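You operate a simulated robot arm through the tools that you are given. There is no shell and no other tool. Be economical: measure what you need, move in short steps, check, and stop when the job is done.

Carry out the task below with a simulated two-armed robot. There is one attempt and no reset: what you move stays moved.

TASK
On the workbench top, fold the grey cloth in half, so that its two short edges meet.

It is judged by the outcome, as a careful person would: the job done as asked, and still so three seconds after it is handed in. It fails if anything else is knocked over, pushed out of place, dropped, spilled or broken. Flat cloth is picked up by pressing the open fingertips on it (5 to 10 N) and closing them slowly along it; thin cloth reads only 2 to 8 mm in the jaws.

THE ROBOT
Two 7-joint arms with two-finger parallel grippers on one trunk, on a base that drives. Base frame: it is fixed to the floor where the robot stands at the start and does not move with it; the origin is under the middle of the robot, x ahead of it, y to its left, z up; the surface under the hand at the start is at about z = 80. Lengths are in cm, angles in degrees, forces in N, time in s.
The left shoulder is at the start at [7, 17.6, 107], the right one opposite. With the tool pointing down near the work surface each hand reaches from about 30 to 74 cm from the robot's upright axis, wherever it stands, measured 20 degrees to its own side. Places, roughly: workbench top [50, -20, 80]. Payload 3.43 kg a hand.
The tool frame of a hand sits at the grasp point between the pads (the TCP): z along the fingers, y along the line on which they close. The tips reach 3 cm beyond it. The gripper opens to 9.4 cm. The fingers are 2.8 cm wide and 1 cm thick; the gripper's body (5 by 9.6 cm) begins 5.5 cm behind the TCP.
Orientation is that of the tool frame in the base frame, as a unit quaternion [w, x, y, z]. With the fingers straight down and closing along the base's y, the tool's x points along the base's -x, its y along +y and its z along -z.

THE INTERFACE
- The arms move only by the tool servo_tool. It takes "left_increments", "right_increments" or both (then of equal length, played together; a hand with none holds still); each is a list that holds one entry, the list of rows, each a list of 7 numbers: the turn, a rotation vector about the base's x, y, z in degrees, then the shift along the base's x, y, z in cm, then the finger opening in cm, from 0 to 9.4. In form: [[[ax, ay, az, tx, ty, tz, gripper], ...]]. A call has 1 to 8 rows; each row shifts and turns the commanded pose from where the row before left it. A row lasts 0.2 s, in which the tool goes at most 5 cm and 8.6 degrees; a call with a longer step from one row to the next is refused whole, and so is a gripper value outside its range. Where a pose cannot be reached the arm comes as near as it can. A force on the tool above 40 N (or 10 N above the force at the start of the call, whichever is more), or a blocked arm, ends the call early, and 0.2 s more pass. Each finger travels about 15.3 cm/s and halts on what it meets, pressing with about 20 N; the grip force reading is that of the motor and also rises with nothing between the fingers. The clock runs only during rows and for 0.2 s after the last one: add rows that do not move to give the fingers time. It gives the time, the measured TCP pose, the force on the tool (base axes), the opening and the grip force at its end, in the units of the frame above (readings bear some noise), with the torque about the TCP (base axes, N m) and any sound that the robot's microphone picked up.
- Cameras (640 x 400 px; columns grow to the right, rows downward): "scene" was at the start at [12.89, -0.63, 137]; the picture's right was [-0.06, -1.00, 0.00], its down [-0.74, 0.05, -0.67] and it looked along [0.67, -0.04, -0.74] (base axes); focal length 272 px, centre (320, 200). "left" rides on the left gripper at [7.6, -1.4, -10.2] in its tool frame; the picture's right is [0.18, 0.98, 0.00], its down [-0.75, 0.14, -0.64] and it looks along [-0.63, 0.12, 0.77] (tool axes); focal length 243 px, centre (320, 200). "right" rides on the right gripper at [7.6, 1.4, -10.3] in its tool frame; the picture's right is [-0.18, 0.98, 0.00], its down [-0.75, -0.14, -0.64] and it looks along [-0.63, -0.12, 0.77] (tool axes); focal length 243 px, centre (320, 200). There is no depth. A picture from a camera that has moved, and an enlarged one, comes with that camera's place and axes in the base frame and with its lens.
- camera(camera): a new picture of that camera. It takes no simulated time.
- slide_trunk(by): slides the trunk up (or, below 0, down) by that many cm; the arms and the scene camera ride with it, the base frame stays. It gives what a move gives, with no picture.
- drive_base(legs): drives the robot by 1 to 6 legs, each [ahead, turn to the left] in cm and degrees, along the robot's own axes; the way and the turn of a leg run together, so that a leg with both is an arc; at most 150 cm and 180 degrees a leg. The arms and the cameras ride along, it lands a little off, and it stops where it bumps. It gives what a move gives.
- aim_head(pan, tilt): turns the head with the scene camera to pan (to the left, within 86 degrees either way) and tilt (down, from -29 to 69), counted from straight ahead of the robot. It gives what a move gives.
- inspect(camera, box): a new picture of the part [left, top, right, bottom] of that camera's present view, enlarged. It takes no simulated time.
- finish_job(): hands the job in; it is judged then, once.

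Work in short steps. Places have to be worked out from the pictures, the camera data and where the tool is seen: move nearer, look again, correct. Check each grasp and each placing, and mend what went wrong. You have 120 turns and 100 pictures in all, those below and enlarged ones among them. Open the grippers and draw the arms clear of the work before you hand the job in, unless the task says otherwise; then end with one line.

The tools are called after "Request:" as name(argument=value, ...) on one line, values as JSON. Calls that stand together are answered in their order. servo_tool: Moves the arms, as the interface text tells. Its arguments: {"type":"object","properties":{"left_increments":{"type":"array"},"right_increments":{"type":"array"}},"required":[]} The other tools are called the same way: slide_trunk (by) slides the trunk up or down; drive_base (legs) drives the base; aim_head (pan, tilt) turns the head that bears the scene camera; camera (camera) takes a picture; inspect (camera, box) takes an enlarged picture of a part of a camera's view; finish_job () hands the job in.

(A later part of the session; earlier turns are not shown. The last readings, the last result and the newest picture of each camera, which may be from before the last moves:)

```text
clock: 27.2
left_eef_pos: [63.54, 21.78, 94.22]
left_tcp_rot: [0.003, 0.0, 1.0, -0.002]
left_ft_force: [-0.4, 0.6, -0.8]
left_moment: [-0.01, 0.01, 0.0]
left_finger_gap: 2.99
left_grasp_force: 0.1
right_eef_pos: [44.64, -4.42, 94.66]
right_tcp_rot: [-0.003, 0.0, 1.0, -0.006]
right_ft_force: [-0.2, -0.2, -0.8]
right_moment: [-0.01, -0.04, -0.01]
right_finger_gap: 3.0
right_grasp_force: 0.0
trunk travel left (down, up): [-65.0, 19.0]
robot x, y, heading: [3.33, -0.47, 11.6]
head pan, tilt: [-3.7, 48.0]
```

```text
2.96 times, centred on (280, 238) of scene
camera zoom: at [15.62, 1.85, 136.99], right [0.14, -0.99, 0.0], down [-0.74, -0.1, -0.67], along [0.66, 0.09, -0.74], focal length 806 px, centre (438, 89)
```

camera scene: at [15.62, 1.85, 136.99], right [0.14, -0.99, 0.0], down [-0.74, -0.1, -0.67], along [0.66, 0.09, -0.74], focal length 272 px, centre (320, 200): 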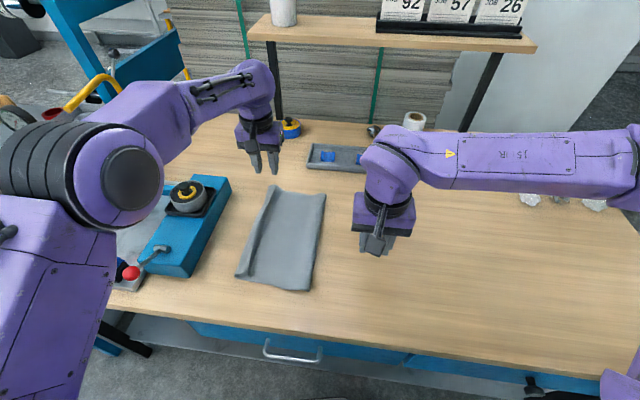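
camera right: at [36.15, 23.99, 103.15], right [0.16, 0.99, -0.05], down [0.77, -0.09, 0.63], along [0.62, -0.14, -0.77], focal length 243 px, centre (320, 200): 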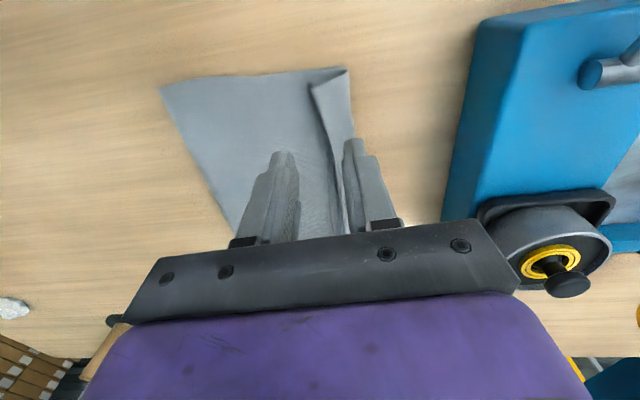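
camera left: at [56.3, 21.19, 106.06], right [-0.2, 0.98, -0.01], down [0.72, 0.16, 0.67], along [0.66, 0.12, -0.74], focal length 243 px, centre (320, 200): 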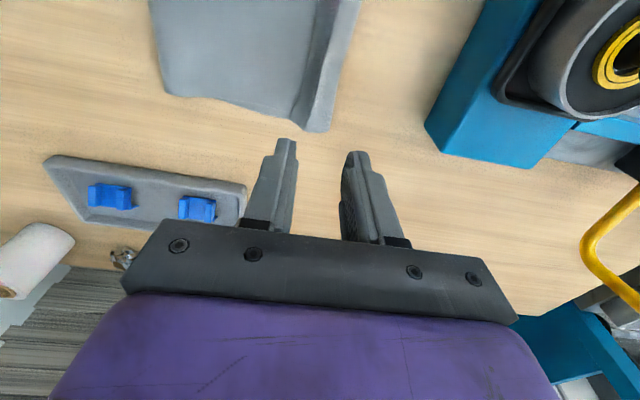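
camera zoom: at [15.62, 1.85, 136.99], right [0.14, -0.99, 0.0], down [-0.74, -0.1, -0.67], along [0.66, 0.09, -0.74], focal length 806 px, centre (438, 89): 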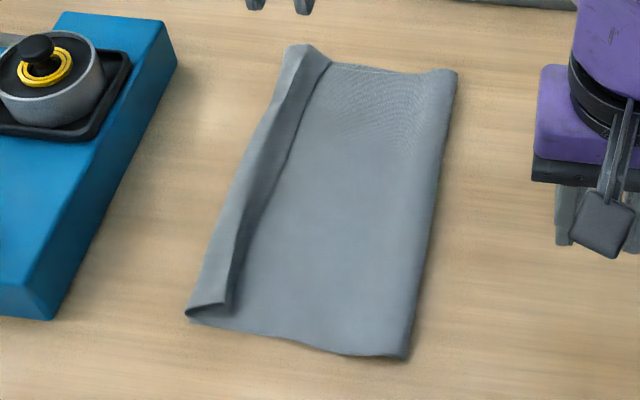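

The top edge strip (~3 cm) is folded back: free edge at y≈20.5–21, crease at ≈24.5, fold line at ≈7.5. I'll turn the left hand 90°, open it wide, and sweep the strip outward with its two fingertips; the right hand moves out of the way.

Request:
servo_tool(left_increments=[[[0, 0, 8, -1.5, -0.5, 0.3, 5], [0, 0, 8, -1.5, -0.5, 0.3, 6], [0, 0, 8, -1.5, -0.5, 0, 7], [0, 0, 8, -1.5, -0.5, 0, 8], [0, 0, 8, -1.5, -0.5, 0, 9], [0, 0, 8, -1.5, -0.5, 0, 9.4], [0, 0, 8, -1.5, -0.5, 0, 9.4], [0, 0, 8, -1.5, -0.5, 0, 9.4]]], right_increments=[[[0, 0, 0, 0, -2, 0, 3], [0, 0, 0, 0, -2, 0, 3], [0, 0, 0, 0, -2, 0, 3], [0, 0, 0, 0, -2, 0, 3], [0, 0, 0, 0, -2, 0, 3], [0, 0, 0, 0, -2, 0, 3], [0, 0, 0, 0, -2, 0, 3], [0, 0, 0, 0, 0, 0, 3]]])

Request:
servo_tool(left_increments=[[[0, 0, 8, -1.5, -0.5, -0.5, 9.4], [0, 0, 8, -1.5, -0.3, -0.5, 9.4], [0, 0, 8, -1, 0, -0.5, 9.4], [0, 0, 2, 0, 0, -0.5, 9.4], [0, 0, 0, 0, 0, 0, 9.4]]])

Request:
camera(camera="left")

Request:
camera(camera="scene")

```text
clock: 29.0
left_eef_pos: [51.39, 17.76, 95.24]
left_tcp_rot: [0.003, -0.533, 0.846, -0.002]
left_ft_force: [0.6, 0.4, 1.2]
left_moment: [0.02, -0.01, -0.03]
left_finger_gap: 9.4
left_grasp_force: 0.0
right_eef_pos: [44.18, -18.41, 94.56]
right_tcp_rot: [-0.004, 0.0, 1.0, -0.006]
right_ft_force: [-0.3, -0.8, 0.5]
right_moment: [-0.03, 0.04, 0.03]
right_finger_gap: 3.01
right_grasp_force: 0.1
trunk travel left (down, up): [-65.0, 19.0]
robot x, y, heading: [2.96, -0.5, 11.7]
head pan, tilt: [-3.7, 48.0]
```

```text
clock: 30.2
left_eef_pos: [47.9, 16.82, 93.99]
left_tcp_rot: [0.005, 0.713, -0.701, 0.018]
left_ft_force: [-0.6, 1.0, -0.1]
left_moment: [0.01, -0.01, 0.01]
left_finger_gap: 9.38
left_grasp_force: 0.1
right_eef_pos: [44.27, -18.57, 94.47]
right_tcp_rot: [-0.004, 0.001, 1.0, -0.005]
right_ft_force: [0.0, -0.4, -0.3]
right_moment: [-0.01, 0.01, 0.01]
right_finger_gap: 2.98
right_grasp_force: 0.0
trunk travel left (down, up): [-65.0, 19.0]
robot x, y, heading: [2.68, -0.26, 11.8]
head pan, tilt: [-3.7, 48.0]
```

```text
66 pictures are left
camera left: at [49.19, 9.57, 104.52], right [-0.98, -0.2, -0.01], down [-0.16, 0.77, 0.61], along [-0.11, 0.6, -0.79], focal length 243 px, centre (320, 200)
```

left: 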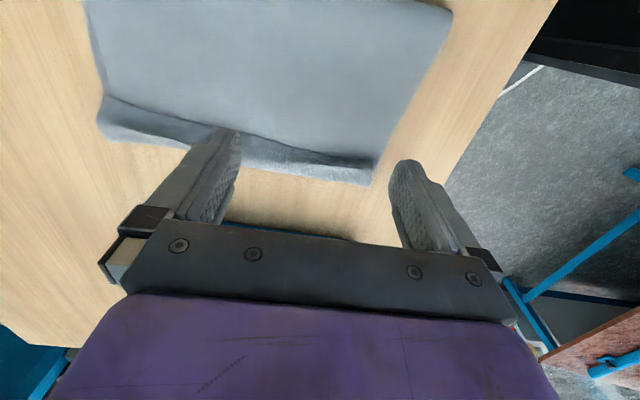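

```text
65 pictures are left
camera scene: at [15.57, 1.69, 137.0], right [0.14, -0.99, 0.0], down [-0.74, -0.1, -0.67], along [0.66, 0.09, -0.74], focal length 272 px, centre (320, 200)
```

scene: 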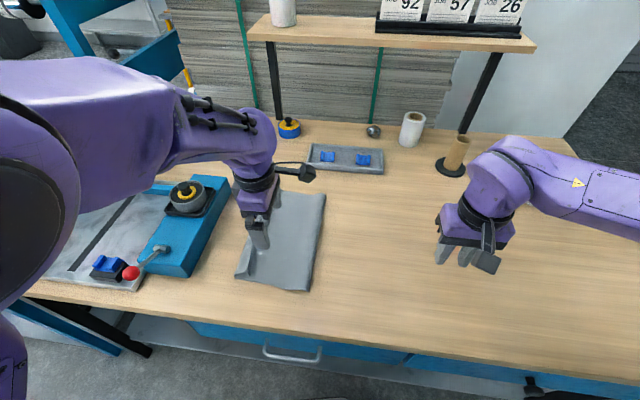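

The fingertips straddle the strip's near half from the inside. I lower to just above the top layer.

Request:
servo_tool(left_increments=[[[0, 0, 0, -0.3, 0, -2.5, 9.4], [0, 0, 0, 0, 0, -2.5, 9.4], [0, 0, 0, 0, 0, -2.5, 9.4], [0, 0, 0, 0, 0, -1.8, 9.4], [0, 0, 0, 0, 0, -0.6, 9.4], [0, 0, 0, 0, 0, 0, 9.4]]])

Request:
camera(camera="left")

```text
clock: 31.6
left_eef_pos: [48.24, 17.27, 84.85]
left_tcp_rot: [0.011, 0.724, -0.689, 0.032]
left_ft_force: [-0.3, 0.5, 0.2]
left_moment: [-0.02, 0.0, -0.02]
left_finger_gap: 9.41
left_grasp_force: 0.1
right_eef_pos: [44.21, -18.49, 94.5]
right_tcp_rot: [-0.003, -0.001, 1.0, -0.005]
right_ft_force: [-0.2, -1.1, -0.5]
right_moment: [0.0, -0.02, 0.04]
right_finger_gap: 3.01
right_grasp_force: 0.1
trunk travel left (down, up): [-65.0, 19.0]
robot x, y, heading: [2.6, -0.01, 11.8]
head pan, tilt: [-3.7, 48.0]
```

```text
64 pictures are left
camera left: at [49.75, 10.3, 95.58], right [-0.97, -0.23, -0.01], down [-0.2, 0.78, 0.59], along [-0.13, 0.58, -0.81], focal length 243 px, centre (320, 200)
```

left: 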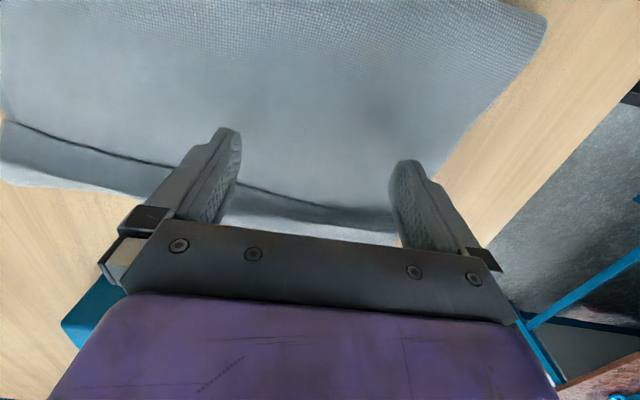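

The wrist tilts about 4° and z lags, likely near a joint limit. I give back 15° of yaw to see if it recovers.

Request:
servo_tool(left_increments=[[[0, 0, -5, 0, 0, 0, 9.4], [0, 0, -5, 0, 0, 0, 9.4], [0, 0, -5, 0, 0, 0, 9.4], [0, 0, 0, 0, 0, 0, 9.4]]])

Request:
camera(camera="left")

```text
clock: 32.6
left_eef_pos: [47.87, 17.09, 83.89]
left_tcp_rot: [-0.004, -0.62, 0.784, -0.016]
left_ft_force: [0.3, 0.3, 0.5]
left_moment: [0.01, -0.01, -0.01]
left_finger_gap: 9.39
left_grasp_force: 0.1
right_eef_pos: [44.15, -18.57, 94.5]
right_tcp_rot: [-0.004, -0.001, 1.0, -0.005]
right_ft_force: [-0.3, 0.0, 0.6]
right_moment: [-0.01, 0.01, 0.02]
right_finger_gap: 3.01
right_grasp_force: 0.0
trunk travel left (down, up): [-65.0, 19.0]
robot x, y, heading: [3.35, -0.17, 11.6]
head pan, tilt: [-3.7, 48.0]
```

```text
63 pictures are left
camera left: at [47.21, 9.64, 94.39], right [-1.0, 0.05, -0.02], down [0.03, 0.79, 0.62], along [0.04, 0.62, -0.79], focal length 243 px, centre (320, 200)
```

left: 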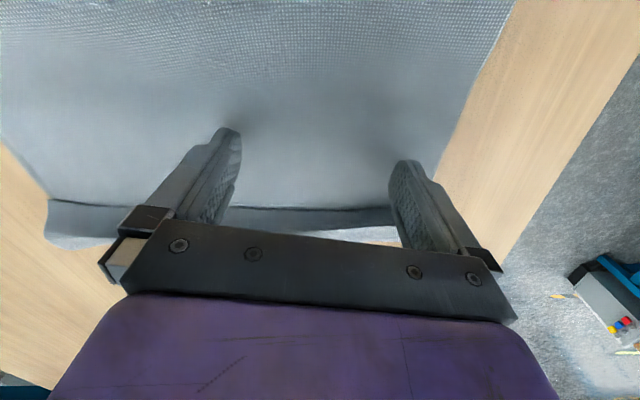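

Recovered. I lower 0.4 cm and sweep outward gently, checking part-way.

Request:
servo_tool(left_increments=[[[0, 0, 0, 0, 0, -0.3, 9.4], [0, 0, 0, 0, 1, 0, 9.4], [0, 0, 0, 0, 1, 0, 9.4], [0, 0, 0, 0, 1, 0, 9.4], [0, 0, 0, 0, 1, 0, 9.4], [0, 0, 0, 0, 1, 0, 9.4], [0, 0, 0, 0, 0.5, 0, 9.4], [0, 0, 0, 0, 0, 0, 9.4]]])

Request:
camera(camera="left")

Request:
inspect(camera="scene", box=[210, 170, 350, 305])

```text
clock: 34.1
left_eef_pos: [47.28, 21.69, 83.28]
left_tcp_rot: [0.008, -0.608, 0.794, 0.0]
left_ft_force: [-2.8, -4.8, 25.4]
left_moment: [0.05, 1.46, 0.29]
left_finger_gap: 9.39
left_grasp_force: 0.1
right_eef_pos: [44.05, -18.72, 94.6]
right_tcp_rot: [-0.002, 0.001, 1.0, -0.005]
right_ft_force: [0.1, -0.4, 0.4]
right_moment: [-0.03, 0.02, -0.01]
right_finger_gap: 3.01
right_grasp_force: 0.2
trunk travel left (down, up): [-65.0, 19.0]
robot x, y, heading: [3.02, -0.09, 12.0]
head pan, tilt: [-3.7, 48.0]
stopped in row 7 (left hand): the force on the tool passed its limit at 40 N (the readings are from after the stop); the commanded pose is now the measured one
```

```text
62 pictures are left
camera left: at [46.55, 13.76, 93.4], right [-1.0, 0.08, -0.01], down [0.05, 0.76, 0.65], along [0.06, 0.65, -0.76], focal length 243 px, centre (320, 200)
```

left: 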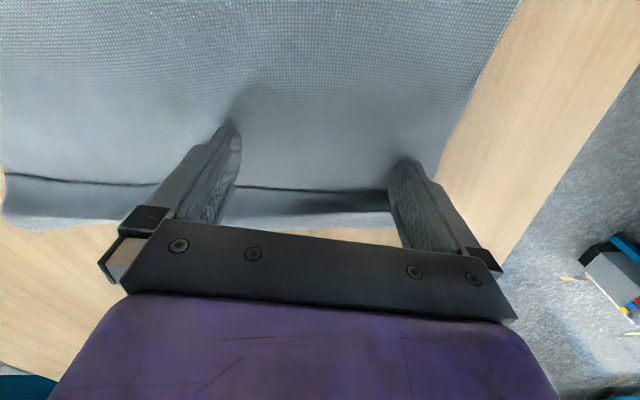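

```text
2.96 times, centred on (280, 238) of scene
camera zoom: at [15.29, 1.52, 137.03], right [0.14, -0.99, 0.0], down [-0.73, -0.1, -0.67], along [0.66, 0.09, -0.74], focal length 806 px, centre (438, 89)
```

zoom: 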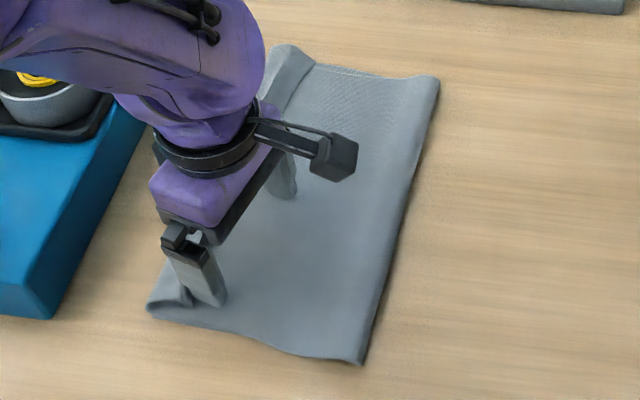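

Too much pressing: the whole near end slid about 3 cm. I raise to relieve the load and look at the force again.

Request:
servo_tool(left_increments=[[[0, 0, 0, 0, 0, 0.25, 9.4], [0, 0, 0, 0, 0, 0.2, 9.4], [0, 0, 0, 0, 0, 0, 9.4]]])

Request:
inspect(camera="left", box=[100, 100, 540, 280])

```text
clock: 34.9
left_eef_pos: [47.2, 21.72, 83.27]
left_tcp_rot: [0.005, -0.609, 0.793, 0.002]
left_ft_force: [0.6, 0.6, 0.4]
left_moment: [0.01, -0.02, -0.02]
left_finger_gap: 9.39
left_grasp_force: 0.1
right_eef_pos: [44.07, -18.54, 94.46]
right_tcp_rot: [-0.004, 0.001, 1.0, -0.005]
right_ft_force: [0.4, -0.1, 0.0]
right_moment: [0.03, 0.0, -0.01]
right_finger_gap: 3.01
right_grasp_force: 0.1
trunk travel left (down, up): [-65.0, 19.0]
robot x, y, heading: [2.82, -0.17, 11.7]
head pan, tilt: [-3.7, 48.0]
```

```text
1.45 times, centred on (320, 190) of left
camera zoom: at [46.56, 13.91, 93.47], right [-1.0, 0.08, -0.01], down [0.06, 0.76, 0.65], along [0.05, 0.65, -0.76], focal length 353 px, centre (320, 214)
```

zoom: 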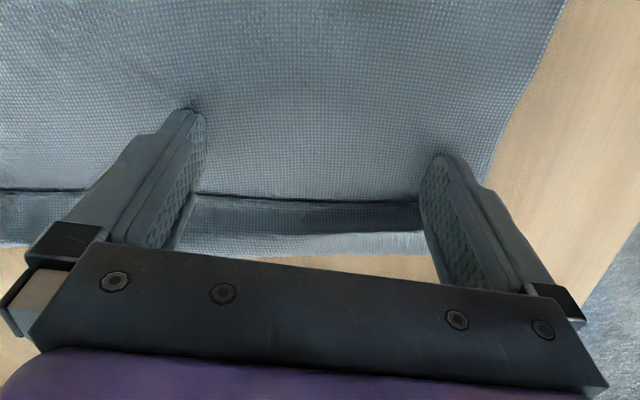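

No load now at tip height ≈80.3. I continue the sweep at this height in small steps.

Request:
servo_tool(left_increments=[[[0, 0, 0, 0, 0.7, 0.1, 9.4], [0, 0, 0, 0, 0.8, 0, 9.4], [0, 0, 0, 0, 0.8, 0, 9.4], [0, 0, 0, 0, 0.8, 0, 9.4], [0, 0, 0, 0, 0, 0, 9.4]]])

Request:
inspect(camera="left", box=[100, 100, 540, 280])

Request:
inspect(camera="scene", box=[210, 170, 350, 305])

```text
clock: 36.1
left_eef_pos: [47.26, 24.75, 83.4]
left_tcp_rot: [0.006, -0.608, 0.794, 0.0]
left_ft_force: [0.0, 1.0, -0.4]
left_moment: [0.0, 0.01, 0.01]
left_finger_gap: 9.39
left_grasp_force: 0.0
right_eef_pos: [44.16, -18.58, 94.53]
right_tcp_rot: [-0.004, 0.001, 1.0, -0.005]
right_ft_force: [0.3, 0.2, -0.7]
right_moment: [0.0, -0.01, 0.04]
right_finger_gap: 3.03
right_grasp_force: 0.0
trunk travel left (down, up): [-65.0, 19.0]
robot x, y, heading: [2.78, -0.27, 11.8]
head pan, tilt: [-3.7, 48.0]
```

```text
1.45 times, centred on (320, 190) of left
camera zoom: at [46.56, 16.94, 93.61], right [-1.0, 0.08, -0.01], down [0.06, 0.76, 0.65], along [0.06, 0.65, -0.76], focal length 353 px, centre (320, 214)
```

zoom: 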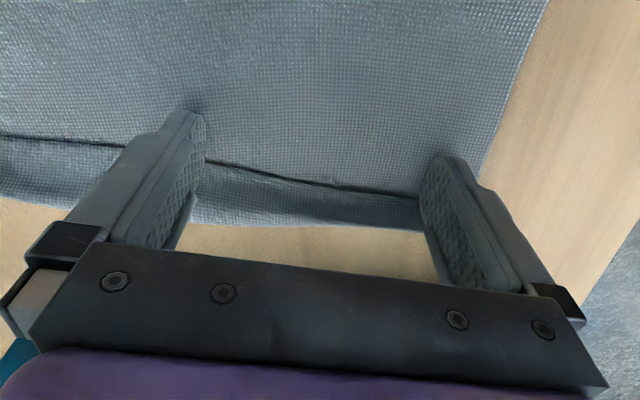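

```text
2.96 times, centred on (280, 238) of scene
camera zoom: at [15.57, 1.65, 137.0], right [0.14, -0.99, 0.0], down [-0.74, -0.1, -0.67], along [0.66, 0.09, -0.74], focal length 806 px, centre (438, 89)
```

zoom: 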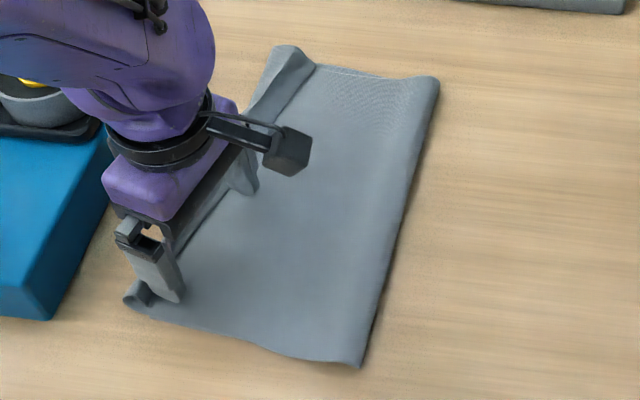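

The sweep only slides the layers; it isn't flipping the strip. Better plan: pinch the strip alone, carry the top layer back open until the cloth lies flat, and redo the fold gripping only the very edge. I lift and move the left hand above the strip's middle, closing along x.

Request:
servo_tool(left_increments=[[[0, 0, 0, 0, -0.3, 2, 9.4], [0, 0, 0, 1.5, 0, 2.5, 8], [0, 0, 0, 2.5, 0.5, 0.5, 6], [0, 0, 0, 2.5, 0.5, 0, 4], [0, 0, 0, 0.3, 0.4, 0, 3], [0, 0, 0, 0, 0, 0, 3]]])

Request:
camera(camera="left")

Request:
inspect(camera="scene", box=[190, 160, 350, 305])

```text
clock: 37.5
left_eef_pos: [54.07, 26.08, 88.52]
left_tcp_rot: [0.005, -0.608, 0.794, 0.001]
left_ft_force: [0.0, -0.6, -0.2]
left_moment: [0.0, 0.0, 0.02]
left_finger_gap: 3.01
left_grasp_force: 0.2
right_eef_pos: [44.19, -18.57, 94.47]
right_tcp_rot: [-0.004, 0.001, 1.0, -0.006]
right_ft_force: [-0.4, -0.2, 0.5]
right_moment: [-0.01, -0.01, -0.03]
right_finger_gap: 3.0
right_grasp_force: 0.0
trunk travel left (down, up): [-65.0, 19.0]
robot x, y, heading: [2.88, -0.19, 11.5]
head pan, tilt: [-3.7, 48.0]
```

```text
57 pictures are left
camera left: at [53.41, 18.25, 98.75], right [-1.0, 0.08, -0.01], down [0.06, 0.76, 0.65], along [0.06, 0.65, -0.76], focal length 243 px, centre (320, 200)
```

left: 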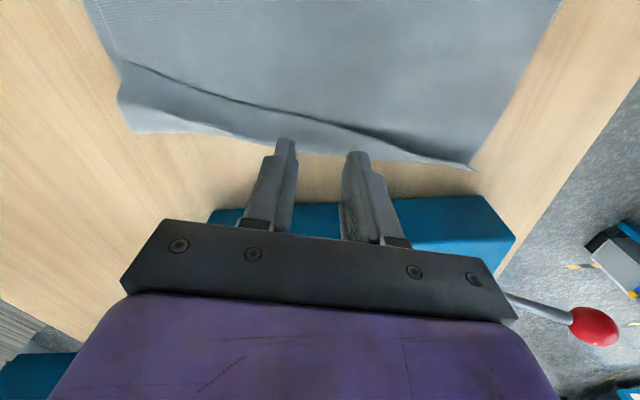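

```text
2.76 times, centred on (270, 232) of scene
camera zoom: at [15.59, 1.67, 137.0], right [0.14, -0.99, 0.0], down [-0.74, -0.1, -0.67], along [0.66, 0.09, -0.74], focal length 750 px, centre (458, 110)
```

zoom: 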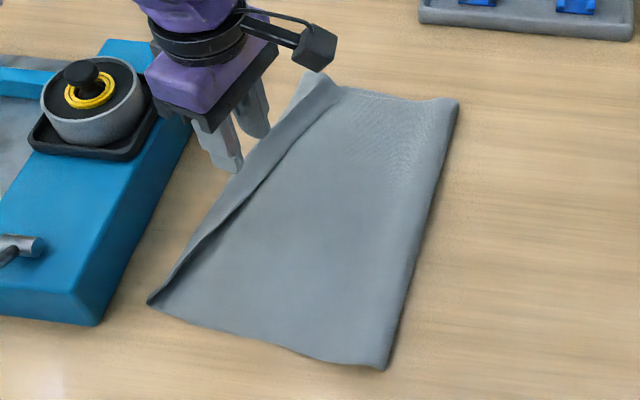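

In fact the near corner has flipped: the strip tapers to nothing there. So the light sweep works; I repeat it on the far part. First position at x≈60, y≈20, and come down.

Request:
servo_tool(left_increments=[[[0, 0, 0, 1.5, -2, 0.5, 5], [0, 0, 0, 1.5, -2, 0, 7], [0, 0, 0, 1.5, -2, 0, 9], [0, 0, 0, 1.5, -0.5, 0, 9.4], [0, 0, 0, 0, 0, -2, 9.4], [0, 0, 0, 0, 0, -2, 9.4], [0, 0, 0, 0, 0, -1.4, 9.4], [0, 0, 0, 0, 0, 0, 9.4]]])

Request:
camera(camera="left")

```text
clock: 39.3
left_eef_pos: [60.02, 19.59, 83.42]
left_tcp_rot: [0.006, -0.608, 0.794, 0.001]
left_ft_force: [-0.5, 1.1, -0.9]
left_moment: [-0.01, 0.01, 0.0]
left_finger_gap: 9.42
left_grasp_force: 0.0
right_eef_pos: [44.15, -18.6, 94.51]
right_tcp_rot: [-0.003, 0.001, 1.0, -0.006]
right_ft_force: [0.1, 0.4, 0.6]
right_moment: [-0.03, 0.0, 0.01]
right_finger_gap: 3.0
right_grasp_force: 0.0
trunk travel left (down, up): [-65.0, 19.0]
robot x, y, heading: [2.93, -0.27, 11.7]
head pan, tilt: [-3.7, 48.0]
```

```text
55 pictures are left
camera left: at [59.35, 11.78, 93.61], right [-1.0, 0.08, -0.01], down [0.05, 0.76, 0.65], along [0.06, 0.65, -0.76], focal length 243 px, centre (320, 200)
```

left: 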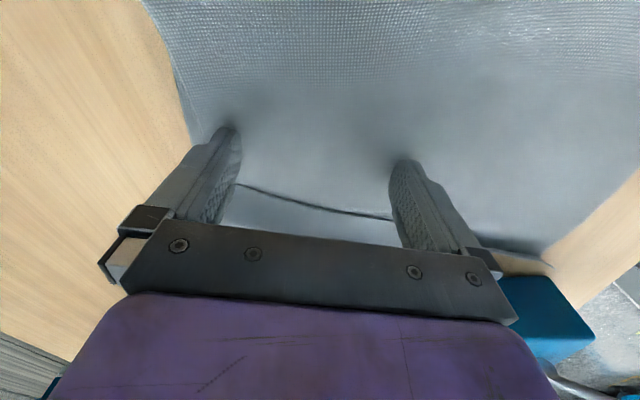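

Placed just inside the free edge without load. I sweep outward.

Request:
servo_tool(left_increments=[[[0, 0, 0, 0, 0.8, 0, 9.4], [0, 0, 0, 0, 0.8, 0, 9.4], [0, 0, 0, 0, 0.8, 0, 9.4], [0, 0, 0, 0, 0.8, 0, 9.4], [0, 0, 0, 0, 0.8, 0, 9.4], [0, 0, 0, 0, 0.8, 0, 9.4], [0, 0, 0, 0, 0, 0, 9.4]]])

Request:
camera(camera="left")

Request:
inspect(camera="scene", box=[190, 160, 350, 305])

```text
clock: 40.9
left_eef_pos: [60.25, 24.23, 83.52]
left_tcp_rot: [0.006, -0.608, 0.794, 0.001]
left_ft_force: [0.3, -0.1, -0.4]
left_moment: [0.02, 0.0, 0.01]
left_finger_gap: 9.39
left_grasp_force: 0.0
right_eef_pos: [44.21, -18.61, 94.51]
right_tcp_rot: [-0.003, 0.001, 1.0, -0.005]
right_ft_force: [-0.3, 0.4, -1.0]
right_moment: [-0.02, 0.03, -0.04]
right_finger_gap: 3.01
right_grasp_force: 0.1
trunk travel left (down, up): [-65.0, 19.0]
robot x, y, heading: [2.85, 0.01, 11.6]
head pan, tilt: [-3.7, 48.0]
```

```text
54 pictures are left
camera left: at [59.59, 16.43, 93.76], right [-1.0, 0.08, -0.01], down [0.06, 0.76, 0.65], along [0.06, 0.65, -0.76], focal length 243 px, centre (320, 200)
```

left: 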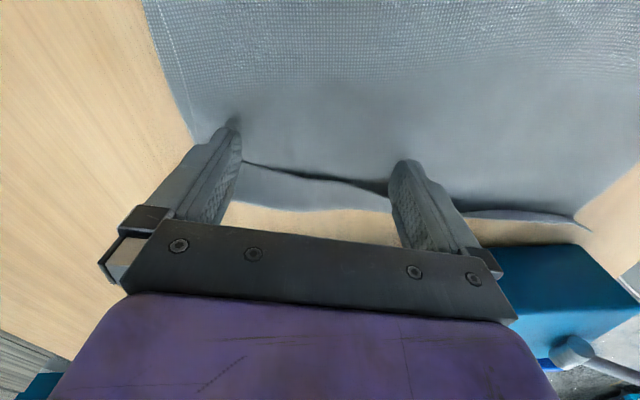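

```text
2.76 times, centred on (270, 232) of scene
camera zoom: at [15.58, 1.66, 137.0], right [0.14, -0.99, 0.0], down [-0.74, -0.1, -0.67], along [0.66, 0.09, -0.74], focal length 750 px, centre (458, 110)
```

zoom: 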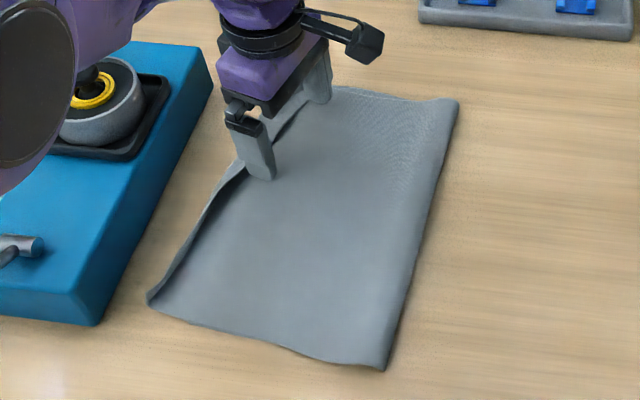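

The strip is being pushed up without load and the rest stays put. I continue outward another 3.5 cm.

Request:
servo_tool(left_increments=[[[0, 0, 0, 0, 0.8, 0, 9.4], [0, 0, 0, 0, 0.8, 0, 9.4], [0, 0, 0, 0, 0.8, 0, 9.4], [0, 0, 0, 0, 0.8, 0, 9.4], [0, 0, 0, 0, 0.4, 0, 9.4], [0, 0, 0, 0, 0, 0, 9.4]]])

Request:
camera(camera="left")

Request:
inspect(camera="scene", box=[190, 160, 350, 305])

```text
clock: 42.3
left_eef_pos: [60.18, 27.74, 83.46]
left_tcp_rot: [0.006, -0.608, 0.794, 0.002]
left_ft_force: [-0.2, -0.4, 0.4]
left_moment: [-0.02, 0.01, -0.04]
left_finger_gap: 9.4
left_grasp_force: 0.0
right_eef_pos: [44.21, -18.65, 94.49]
right_tcp_rot: [-0.003, 0.001, 1.0, -0.005]
right_ft_force: [-0.4, -0.2, -0.1]
right_moment: [-0.01, 0.03, -0.03]
right_finger_gap: 2.99
right_grasp_force: 0.1
trunk travel left (down, up): [-65.0, 19.0]
robot x, y, heading: [2.91, -0.43, 11.8]
head pan, tilt: [-3.7, 48.0]
```

```text
52 pictures are left
camera left: at [59.43, 19.96, 93.71], right [-1.0, 0.08, -0.01], down [0.06, 0.76, 0.65], along [0.06, 0.65, -0.76], focal length 243 px, centre (320, 200)
```

left: 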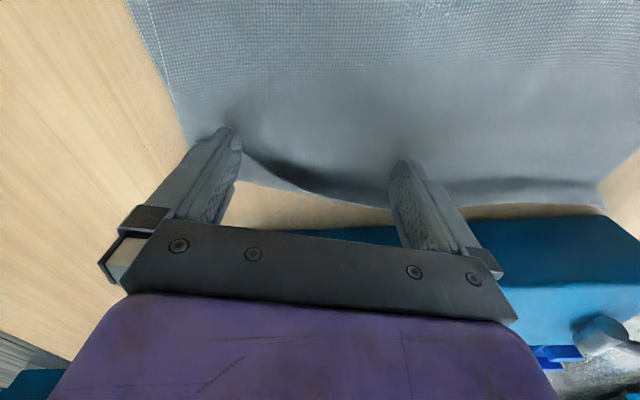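

```text
2.76 times, centred on (270, 232) of scene
camera zoom: at [15.58, 1.68, 137.0], right [0.14, -0.99, 0.0], down [-0.74, -0.1, -0.67], along [0.66, 0.09, -0.74], focal length 750 px, centre (458, 110)
```

zoom: 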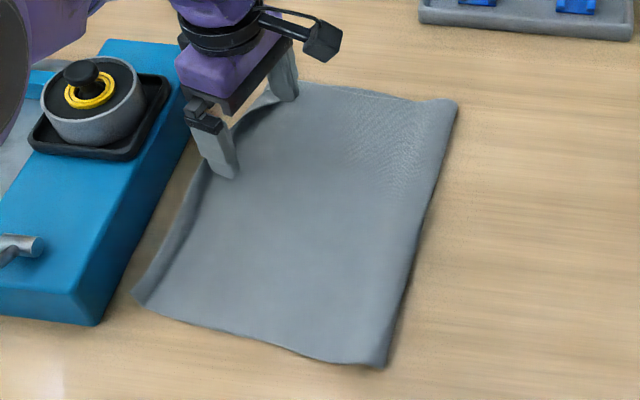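

The strip has flipped outward. I lift the hand straight up and back and look.

Request:
servo_tool(left_increments=[[[0, 0, 0, 0, 0, 2, 9.4], [0, 0, 0, 0, 0, 3, 9.4], [0, 0, 0, 0, 0, 4, 9.4], [0, 0, 0, 0, 0, 4, 9.4], [0, 0, 0, 3, -1, 1, 9.4], [0, 0, 0, 3, -1, 0, 9.4], [0, 0, 0, 3, -1, 0, 9.4], [0, 0, 0, 0, 0, 0, 9.4]]])

Request:
inspect(camera="scene", box=[190, 160, 350, 305])

Request:
camera(camera="left")

```text
clock: 44.1
left_eef_pos: [66.79, 25.77, 97.44]
left_tcp_rot: [0.005, -0.609, 0.793, 0.001]
left_ft_force: [0.1, -0.2, 1.1]
left_moment: [0.0, 0.02, -0.04]
left_finger_gap: 9.41
left_grasp_force: 0.0
left hand out of reach, approached as far as the arm can: row 7
right_eef_pos: [44.22, -18.62, 94.52]
right_tcp_rot: [-0.004, 0.001, 1.0, -0.005]
right_ft_force: [-0.9, 0.3, 0.0]
right_moment: [0.0, -0.02, -0.03]
right_finger_gap: 3.01
right_grasp_force: 0.1
trunk travel left (down, up): [-65.0, 19.0]
robot x, y, heading: [2.58, -0.26, 11.4]
head pan, tilt: [-3.7, 48.0]
```

```text
2.76 times, centred on (270, 232) of scene
camera zoom: at [15.58, 1.66, 137.0], right [0.14, -0.99, 0.0], down [-0.74, -0.1, -0.67], along [0.66, 0.09, -0.74], focal length 750 px, centre (458, 110)
```

zoom: 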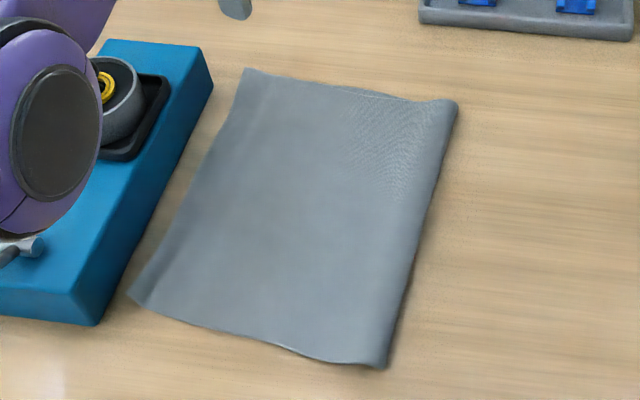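

```text
49 pictures are left
camera left: at [66.11, 18.02, 107.61], right [-1.0, 0.08, -0.01], down [0.06, 0.76, 0.65], along [0.05, 0.65, -0.76], focal length 243 px, centre (320, 200)
```

left: 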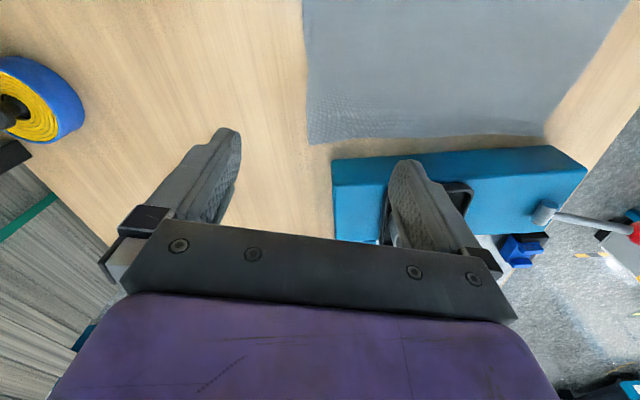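

The cloth is flat now. Top edge corners are at y≈33 and 32 and the fold line is at ≈10.5 and 8.8, so the top overshoots the hidden bottom edge by roughly 5–6 cm. I'll pinch only the top layer mid-way (left hand near, right hand far, so the arms don't cross), and draw it back to the right so the fold rolls over. First the left hand goes to its place.

Request:
servo_tool(left_increments=[[[0, 0, 0, -2, -1, 0, 6], [0, 0, 0, -3.5, -1.3, 0, 4], [0, 0, 0, -3.5, -1.3, -1, 3], [0, 0, 0, -3.5, -1.3, -1, 3], [0, 0, 0, -3.5, -1.3, -1.5, 3], [0, 0, 0, -3, -1, -1.5, 3], [0, 0, 0, -1.8, -0.6, -1, 3], [0, 0, 0, 0, 0, 0, 3]]], right_increments=[[[0, 0, -5, 2, 0, 0, 3], [0, 0, -8, 3, 0, 0, 3], [0, 0, -8, 3, 0, 0, 3], [0, 0, -8, 3, 0, 0, 3], [0, 0, -8, 3, 0, 0, 3], [0, 0, -8, 2.5, 0, 0, 3], [0, 0, -8, 1.8, 0, 0, 3], [0, 0, -8, 0, 0, 0, 3]]])

Request:
camera(camera="scene")

```text
clock: 45.9
left_eef_pos: [46.01, 17.86, 91.53]
left_tcp_rot: [0.005, -0.608, 0.794, 0.001]
left_ft_force: [0.0, -0.2, 1.4]
left_moment: [-0.03, -0.01, 0.0]
left_finger_gap: 3.02
left_grasp_force: 0.1
right_eef_pos: [62.45, -18.82, 94.49]
right_tcp_rot: [-0.005, 0.51, 0.86, -0.003]
right_ft_force: [0.2, 0.4, 1.2]
right_moment: [-0.02, 0.0, 0.02]
right_finger_gap: 3.0
right_grasp_force: 0.2
trunk travel left (down, up): [-65.0, 19.0]
robot x, y, heading: [2.67, -0.37, 11.8]
head pan, tilt: [-3.7, 48.0]
```

```text
48 pictures are left
camera scene: at [15.57, 1.68, 137.0], right [0.14, -0.99, 0.0], down [-0.74, -0.1, -0.67], along [0.66, 0.09, -0.74], focal length 272 px, centre (320, 200)
```

scene: 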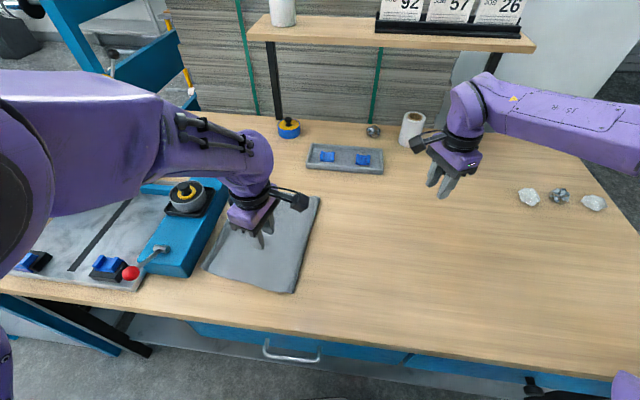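

Both are fine. I bring the right hand over the far part.

Request:
servo_tool(right_increments=[[[0, 0, -5, 0, 3, 0, 3], [0, 0, -5, 0, 4.8, 0, 3], [0, 0, -4, 0, 4.8, 0, 3], [0, 0, 0, 0, 4.9, 0, 3], [0, 0, 0, 0, 4.9, 0, 3], [0, 0, 0, 0, 4.9, -0.5, 3], [0, 0, 0, 0, 4.4, -1, 3], [0, 0, 0, 0, 4, -1, 3]]])

Request:
camera(camera="scene")

Request:
camera(camera="right")

Request:
camera(camera="left")

```text
clock: 47.7
left_eef_pos: [45.86, 18.05, 91.46]
left_tcp_rot: [0.005, -0.608, 0.794, 0.0]
left_ft_force: [0.8, 0.0, -0.7]
left_moment: [-0.02, -0.01, 0.0]
left_finger_gap: 3.03
left_grasp_force: 0.0
right_eef_pos: [62.15, 17.45, 92.09]
right_tcp_rot: [-0.006, 0.608, 0.794, -0.003]
right_ft_force: [-0.9, 1.0, -0.3]
right_moment: [-0.04, 0.01, 0.03]
right_finger_gap: 3.0
right_grasp_force: 0.1
trunk travel left (down, up): [-65.0, 19.0]
robot x, y, heading: [3.13, -0.45, 11.5]
head pan, tilt: [-3.7, 48.0]
```

```text
47 pictures are left
camera scene: at [15.51, 2.08, 137.0], right [0.14, -0.99, 0.0], down [-0.74, -0.11, -0.67], along [0.66, 0.09, -0.74], focal length 272 px, centre (320, 200)
```

scene: 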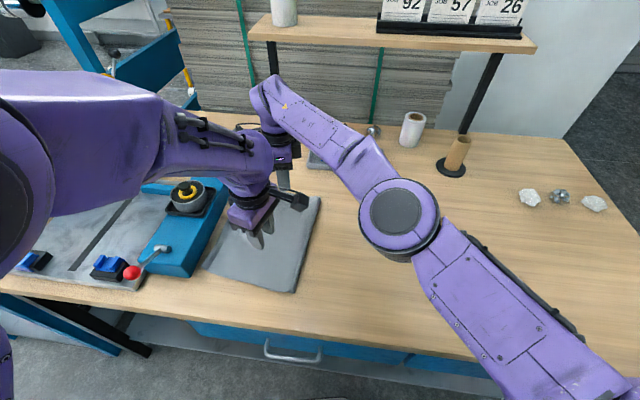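

```text
46 pictures are left
camera right: at [61.87, 25.07, 102.36], right [1.0, 0.08, -0.01], down [0.07, -0.77, 0.64], along [0.04, -0.64, -0.77], focal length 243 px, centre (320, 200)
```

right: 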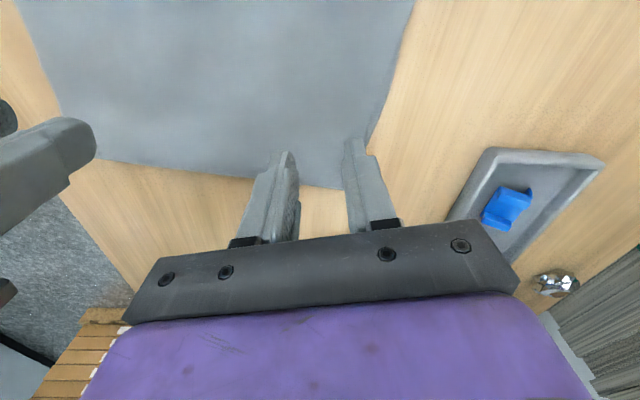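

```text
45 pictures are left
camera left: at [45.22, 10.42, 101.72], right [-1.0, 0.08, -0.01], down [0.05, 0.76, 0.65], along [0.06, 0.64, -0.76], focal length 243 px, centre (320, 200)
```

left: 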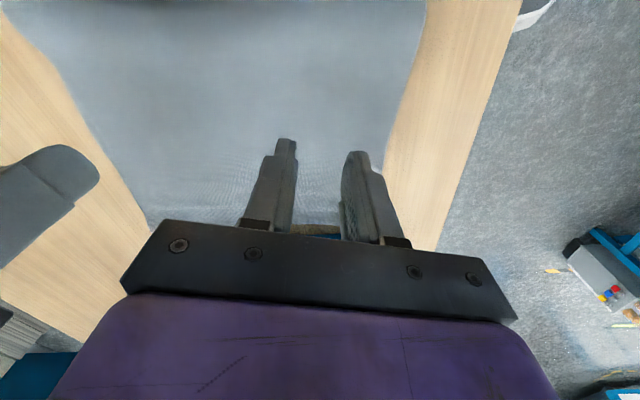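

Both grips are over the cloth, well inside its edges. I descend to just above it.

Request:
servo_tool(left_increments=[[[0, 0, 0, 0, 0, -2.5, 3], [0, 0, 0, 0, 0, -2.5, 3], [0, 0, 0, 0, 0, -2, 3], [0, 0, 0, 0, 0, -0.8, 3], [0, 0, 0, 0, 0, 0, 3]]], right_increments=[[[0, 0, 0, 0, 0, -2.5, 3], [0, 0, 0, 0, 0, -2.5, 3], [0, 0, 0, 0, 0, -2.5, 3], [0, 0, 0, 0, 0, -0.9, 3], [0, 0, 0, 0, 0, 0, 3]]])

Request:
servo_tool(left_increments=[[[0, 0, 0, 0, 0, -0.15, 3], [0, 0, 0, 0, 0, -0.15, 3], [0, 0, 0, 0, 0, -0.1, 3], [0, 0, 0, 0, 0, 0, 3]]], right_increments=[[[0, 0, 0, 0, 0, -0.15, 3], [0, 0, 0, 0, 0, -0.15, 3], [0, 0, 0, 0, 0, -0.1, 3], [0, 0, 0, 0, 0, 0, 3]]])

```text
clock: 48.9
left_eef_pos: [46.46, 17.96, 84.79]
left_tcp_rot: [0.006, -0.616, 0.787, -0.018]
left_ft_force: [-0.9, 0.2, -0.5]
left_moment: [0.0, -0.02, -0.02]
left_finger_gap: 3.01
left_grasp_force: 0.0
right_eef_pos: [62.25, 17.23, 83.5]
right_tcp_rot: [-0.006, 0.608, 0.794, -0.001]
right_ft_force: [1.2, -0.5, 0.1]
right_moment: [0.01, 0.02, 0.0]
right_finger_gap: 3.0
right_grasp_force: 0.1
trunk travel left (down, up): [-65.0, 19.0]
robot x, y, heading: [2.91, -0.33, 11.6]
head pan, tilt: [-3.7, 48.0]
```

```text
clock: 49.9
left_eef_pos: [46.37, 18.23, 84.39]
left_tcp_rot: [0.003, -0.617, 0.787, -0.018]
left_ft_force: [0.2, -0.5, -0.2]
left_moment: [-0.04, 0.02, 0.03]
left_finger_gap: 3.0
left_grasp_force: 0.1
right_eef_pos: [62.44, 17.19, 83.24]
right_tcp_rot: [-0.006, 0.609, 0.793, -0.002]
right_ft_force: [1.6, 1.3, 6.9]
right_moment: [0.02, -0.15, 0.02]
right_finger_gap: 2.98
right_grasp_force: 0.2
trunk travel left (down, up): [-65.0, 19.0]
robot x, y, heading: [2.81, -0.07, 11.5]
head pan, tilt: [-3.7, 48.0]
```

Right presses with 7 N. The left lags about 0.9 cm again with a small tilt; I give back some yaw there.

Request:
servo_tool(left_increments=[[[0, 0, -5, 0, 0, 0, 3], [0, 0, -5, 0, 0, 0, 3], [0, 0, 0, 0, 0, 0, 3]]])

```text
clock: 50.7
left_eef_pos: [46.12, 18.22, 83.77]
left_tcp_rot: [0.005, -0.54, 0.842, -0.007]
left_ft_force: [-0.4, -0.2, -0.3]
left_moment: [0.0, 0.02, -0.01]
left_finger_gap: 3.02
left_grasp_force: 0.0
right_eef_pos: [62.31, 17.1, 83.15]
right_tcp_rot: [-0.005, 0.61, 0.792, -0.001]
right_ft_force: [3.2, 1.1, 10.3]
right_moment: [0.08, -0.29, 0.06]
right_finger_gap: 3.06
right_grasp_force: 0.2
trunk travel left (down, up): [-65.0, 19.0]
robot x, y, heading: [3.04, -0.21, 11.7]
head pan, tilt: [-3.7, 48.0]
```

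Request:
servo_tool(left_increments=[[[0, 0, -5, 0, 0, -0.1, 3], [0, 0, -3, 0, 0, -0.1, 3], [0, 0, 0, 0, 0, -0.1, 3], [0, 0, 0, 0, 0, 0, 3]]], right_increments=[[[0, 0, 0, 0, 0, 0.04, 3], [0, 0, 0, 0, 0, 0, 3], [0, 0, 0, 0, 0, 0, 3], [0, 0, 0, 0, 0, 0, 3]]])

```text
clock: 51.7
left_eef_pos: [45.9, 18.06, 83.14]
left_tcp_rot: [0.006, -0.477, 0.879, -0.001]
left_ft_force: [-0.7, 0.7, 10.8]
left_moment: [0.06, 0.18, 0.06]
left_finger_gap: 3.0
left_grasp_force: 0.0
right_eef_pos: [62.36, 17.13, 83.2]
right_tcp_rot: [-0.005, 0.609, 0.793, -0.003]
right_ft_force: [0.8, 1.1, 4.1]
right_moment: [0.04, -0.09, -0.01]
right_finger_gap: 3.02
right_grasp_force: 0.1
trunk travel left (down, up): [-65.0, 19.0]
robot x, y, heading: [2.67, -0.25, 11.6]
head pan, tilt: [-3.7, 48.0]
```

Both are in contact. I ease the left slightly and close both slowly.

Request:
servo_tool(left_increments=[[[0, 0, 0, 0, 0, 0.04, 2.6], [0, 0, 0, 0, 0, 0, 2.2], [0, 0, 0, 0, 0, 0, 1.8], [0, 0, 0, 0, 0, 0, 1.4], [0, 0, 0, 0, 0, 0, 1.0], [0, 0, 0, 0, 0, 0, 0.6], [0, 0, 0, 0, 0, 0, 0.2], [0, 0, 0, 0, 0, 0, 0]]], right_increments=[[[0, 0, 0, 0, 0, 0, 2.6], [0, 0, 0, 0, 0, 0, 2.2], [0, 0, 0, 0, 0, 0, 1.8], [0, 0, 0, 0, 0, 0, 1.4], [0, 0, 0, 0, 0, 0, 1.0], [0, 0, 0, 0, 0, 0, 0.6], [0, 0, 0, 0, 0, 0, 0.2], [0, 0, 0, 0, 0, 0, 0]]])

Request:
camera(camera="right")

Request:
camera(camera="left")

```text
clock: 53.5
left_eef_pos: [45.86, 17.96, 83.21]
left_tcp_rot: [0.006, -0.477, 0.879, -0.001]
left_ft_force: [-0.7, -0.5, 0.5]
left_moment: [0.0, 0.05, 0.02]
left_finger_gap: 0.23
left_grasp_force: 19.7
right_eef_pos: [62.34, 17.04, 83.25]
right_tcp_rot: [-0.006, 0.61, 0.793, -0.002]
right_ft_force: [0.7, -0.1, 4.7]
right_moment: [0.01, -0.02, -0.03]
right_finger_gap: 0.0
right_grasp_force: 19.9
trunk travel left (down, up): [-65.0, 19.0]
robot x, y, heading: [2.83, -0.13, 11.9]
head pan, tilt: [-3.7, 48.0]
```

```text
44 pictures are left
camera right: at [62.01, 24.69, 93.57], right [1.0, 0.08, -0.01], down [0.07, -0.77, 0.64], along [0.04, -0.64, -0.77], focal length 243 px, centre (320, 200)
```

right: 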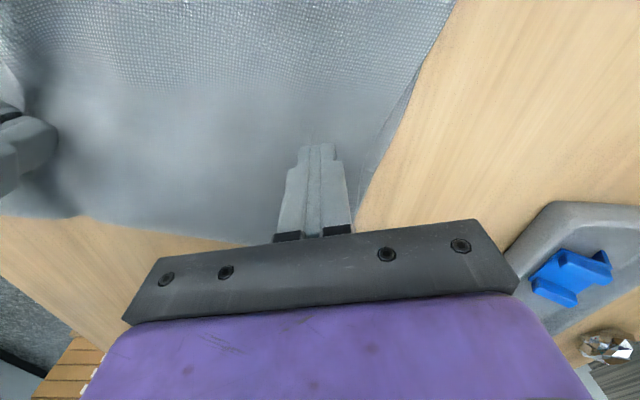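

```text
43 pictures are left
camera left: at [42.85, 10.74, 93.5], right [-0.92, 0.38, -0.01], down [0.28, 0.71, 0.65], along [0.25, 0.6, -0.76], focal length 243 px, centre (320, 200)
```

left: 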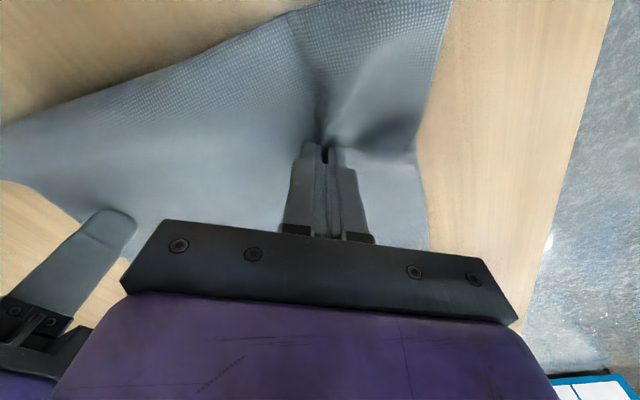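

Left holds a single layer (2 mm as before); the right slipped to 0. I reopen the right and press a bit harder.

Request:
servo_tool(right_increments=[[[0, 0, 0, 0, 0, 0.3, 2], [0, 0, 0, 0, 0, 0, 3], [0, 0, 0, 0, 0, -0.3, 3], [0, 0, 0, 0, 0, -0.08, 3], [0, 0, 0, 0, 0, 0, 3]]])

```text
clock: 54.7
left_eef_pos: [45.76, 17.96, 83.22]
left_tcp_rot: [0.005, -0.478, 0.878, 0.0]
left_ft_force: [0.5, -0.3, 1.2]
left_moment: [-0.02, -0.05, 0.04]
left_finger_gap: 0.22
left_grasp_force: 19.7
right_eef_pos: [62.48, 17.18, 83.31]
right_tcp_rot: [-0.005, 0.609, 0.793, -0.001]
right_ft_force: [0.7, 0.7, 7.7]
right_moment: [0.01, -0.21, 0.0]
right_finger_gap: 3.03
right_grasp_force: 0.5
trunk travel left (down, up): [-65.0, 19.0]
robot x, y, heading: [2.65, -0.61, 11.5]
head pan, tilt: [-3.7, 48.0]
```

Request:
servo_tool(right_increments=[[[0, 0, 0, 0, 0, -0.04, 2.7], [0, 0, 0, 0, 0, 0, 2.3], [0, 0, 0, 0, 0, 0, 1.9], [0, 0, 0, 0, 0, 0, 1.5], [0, 0, 0, 0, 0, 0, 1.1], [0, 0, 0, 0, 0, 0, 0.7], [0, 0, 0, 0, 0, 0, 0.3], [0, 0, 0, 0, 0, 0, 0]]])

Request:
camera(camera="right")

```text
clock: 56.5
left_eef_pos: [45.8, 18.0, 83.28]
left_tcp_rot: [0.006, -0.478, 0.878, -0.002]
left_ft_force: [-0.8, 0.1, 0.3]
left_moment: [-0.01, 0.04, 0.0]
left_finger_gap: 0.25
left_grasp_force: 20.2
right_eef_pos: [62.37, 17.04, 83.2]
right_tcp_rot: [-0.006, 0.609, 0.793, -0.001]
right_ft_force: [0.7, 0.4, 10.8]
right_moment: [-0.04, -0.13, 0.0]
right_finger_gap: 0.0
right_grasp_force: 20.1
trunk travel left (down, up): [-65.0, 19.0]
robot x, y, heading: [3.07, -0.18, 11.5]
head pan, tilt: [-3.7, 48.0]
```

```text
42 pictures are left
camera right: at [61.96, 24.63, 93.57], right [1.0, 0.08, -0.01], down [0.06, -0.77, 0.64], along [0.04, -0.64, -0.77], focal length 243 px, centre (320, 200)
```

right: 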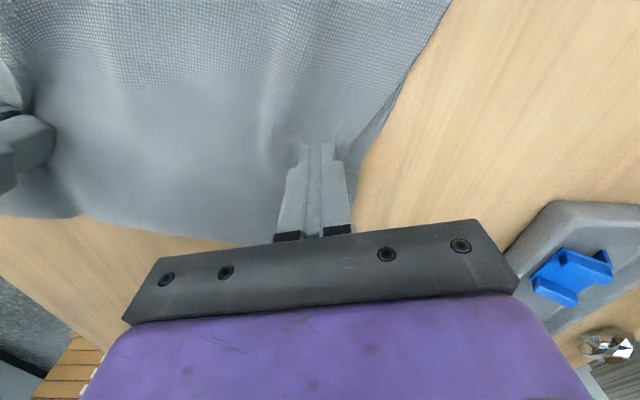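

Wrinkles formed but not caught. I try with a wider opening of 5 cm and about 12 N.

Request:
servo_tool(right_increments=[[[0, 0, 0, 0, 0, 0.3, 2], [0, 0, 0, 0, 0, 0, 4], [0, 0, 0, 0, 0, 0, 5], [0, 0, 0, 0, 0, -0.3, 5], [0, 0, 0, 0, 0, -0.06, 5], [0, 0, 0, 0, 0, 0, 5]]])

Request:
servo_tool(right_increments=[[[0, 0, 0, 0, 0, 0, 4.4], [0, 0, 0, 0, 0, 0, 3.8], [0, 0, 0, 0, 0, 0, 3.2], [0, 0, 0, 0, 0, 0, 2.6], [0, 0, 0, 0, 0, 0, 2.0], [0, 0, 0, 0, 0, 0, 1.4], [0, 0, 0, 0, 0, 0, 0.8], [0, 0, 0, 0, 0, 0, 0.2]]])

Request:
camera(camera="right")

```text
clock: 57.9
left_eef_pos: [45.83, 17.89, 83.27]
left_tcp_rot: [0.006, -0.477, 0.879, -0.002]
left_ft_force: [0.3, -0.3, 0.8]
left_moment: [0.02, -0.04, -0.01]
left_finger_gap: 0.24
left_grasp_force: 19.8
right_eef_pos: [62.32, 17.02, 83.25]
right_tcp_rot: [-0.005, 0.61, 0.792, -0.001]
right_ft_force: [1.0, 0.4, 12.1]
right_moment: [0.09, -0.41, 0.01]
right_finger_gap: 5.04
right_grasp_force: 0.6
trunk travel left (down, up): [-65.0, 19.0]
robot x, y, heading: [2.77, -0.47, 11.8]
head pan, tilt: [-3.7, 48.0]
```

```text
clock: 59.7
left_eef_pos: [45.71, 17.99, 83.4]
left_tcp_rot: [0.007, -0.477, 0.879, -0.001]
left_ft_force: [3.5, -0.6, 0.1]
left_moment: [-0.06, -0.09, -0.02]
left_finger_gap: 0.24
left_grasp_force: 19.7
right_eef_pos: [62.3, 17.07, 83.11]
right_tcp_rot: [-0.006, 0.609, 0.793, -0.001]
right_ft_force: [-4.5, 0.6, 15.5]
right_moment: [0.07, 0.13, 0.0]
right_finger_gap: 0.37
right_grasp_force: 19.5
trunk travel left (down, up): [-65.0, 19.0]
robot x, y, heading: [2.88, -0.51, 11.5]
head pan, tilt: [-3.7, 48.0]
```

```text
41 pictures are left
camera right: at [61.86, 24.62, 93.59], right [1.0, 0.08, -0.01], down [0.06, -0.77, 0.64], along [0.04, -0.64, -0.77], focal length 243 px, centre (320, 200)
```

right: 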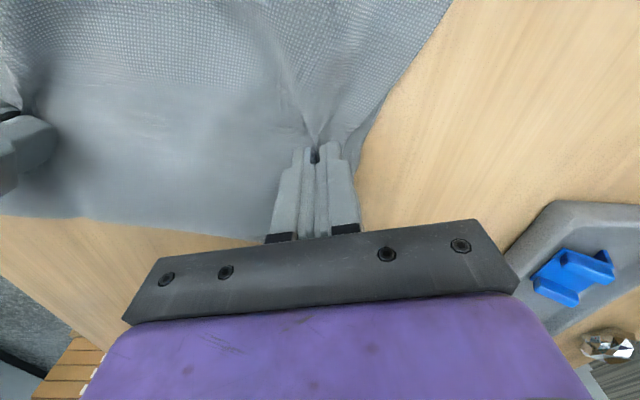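

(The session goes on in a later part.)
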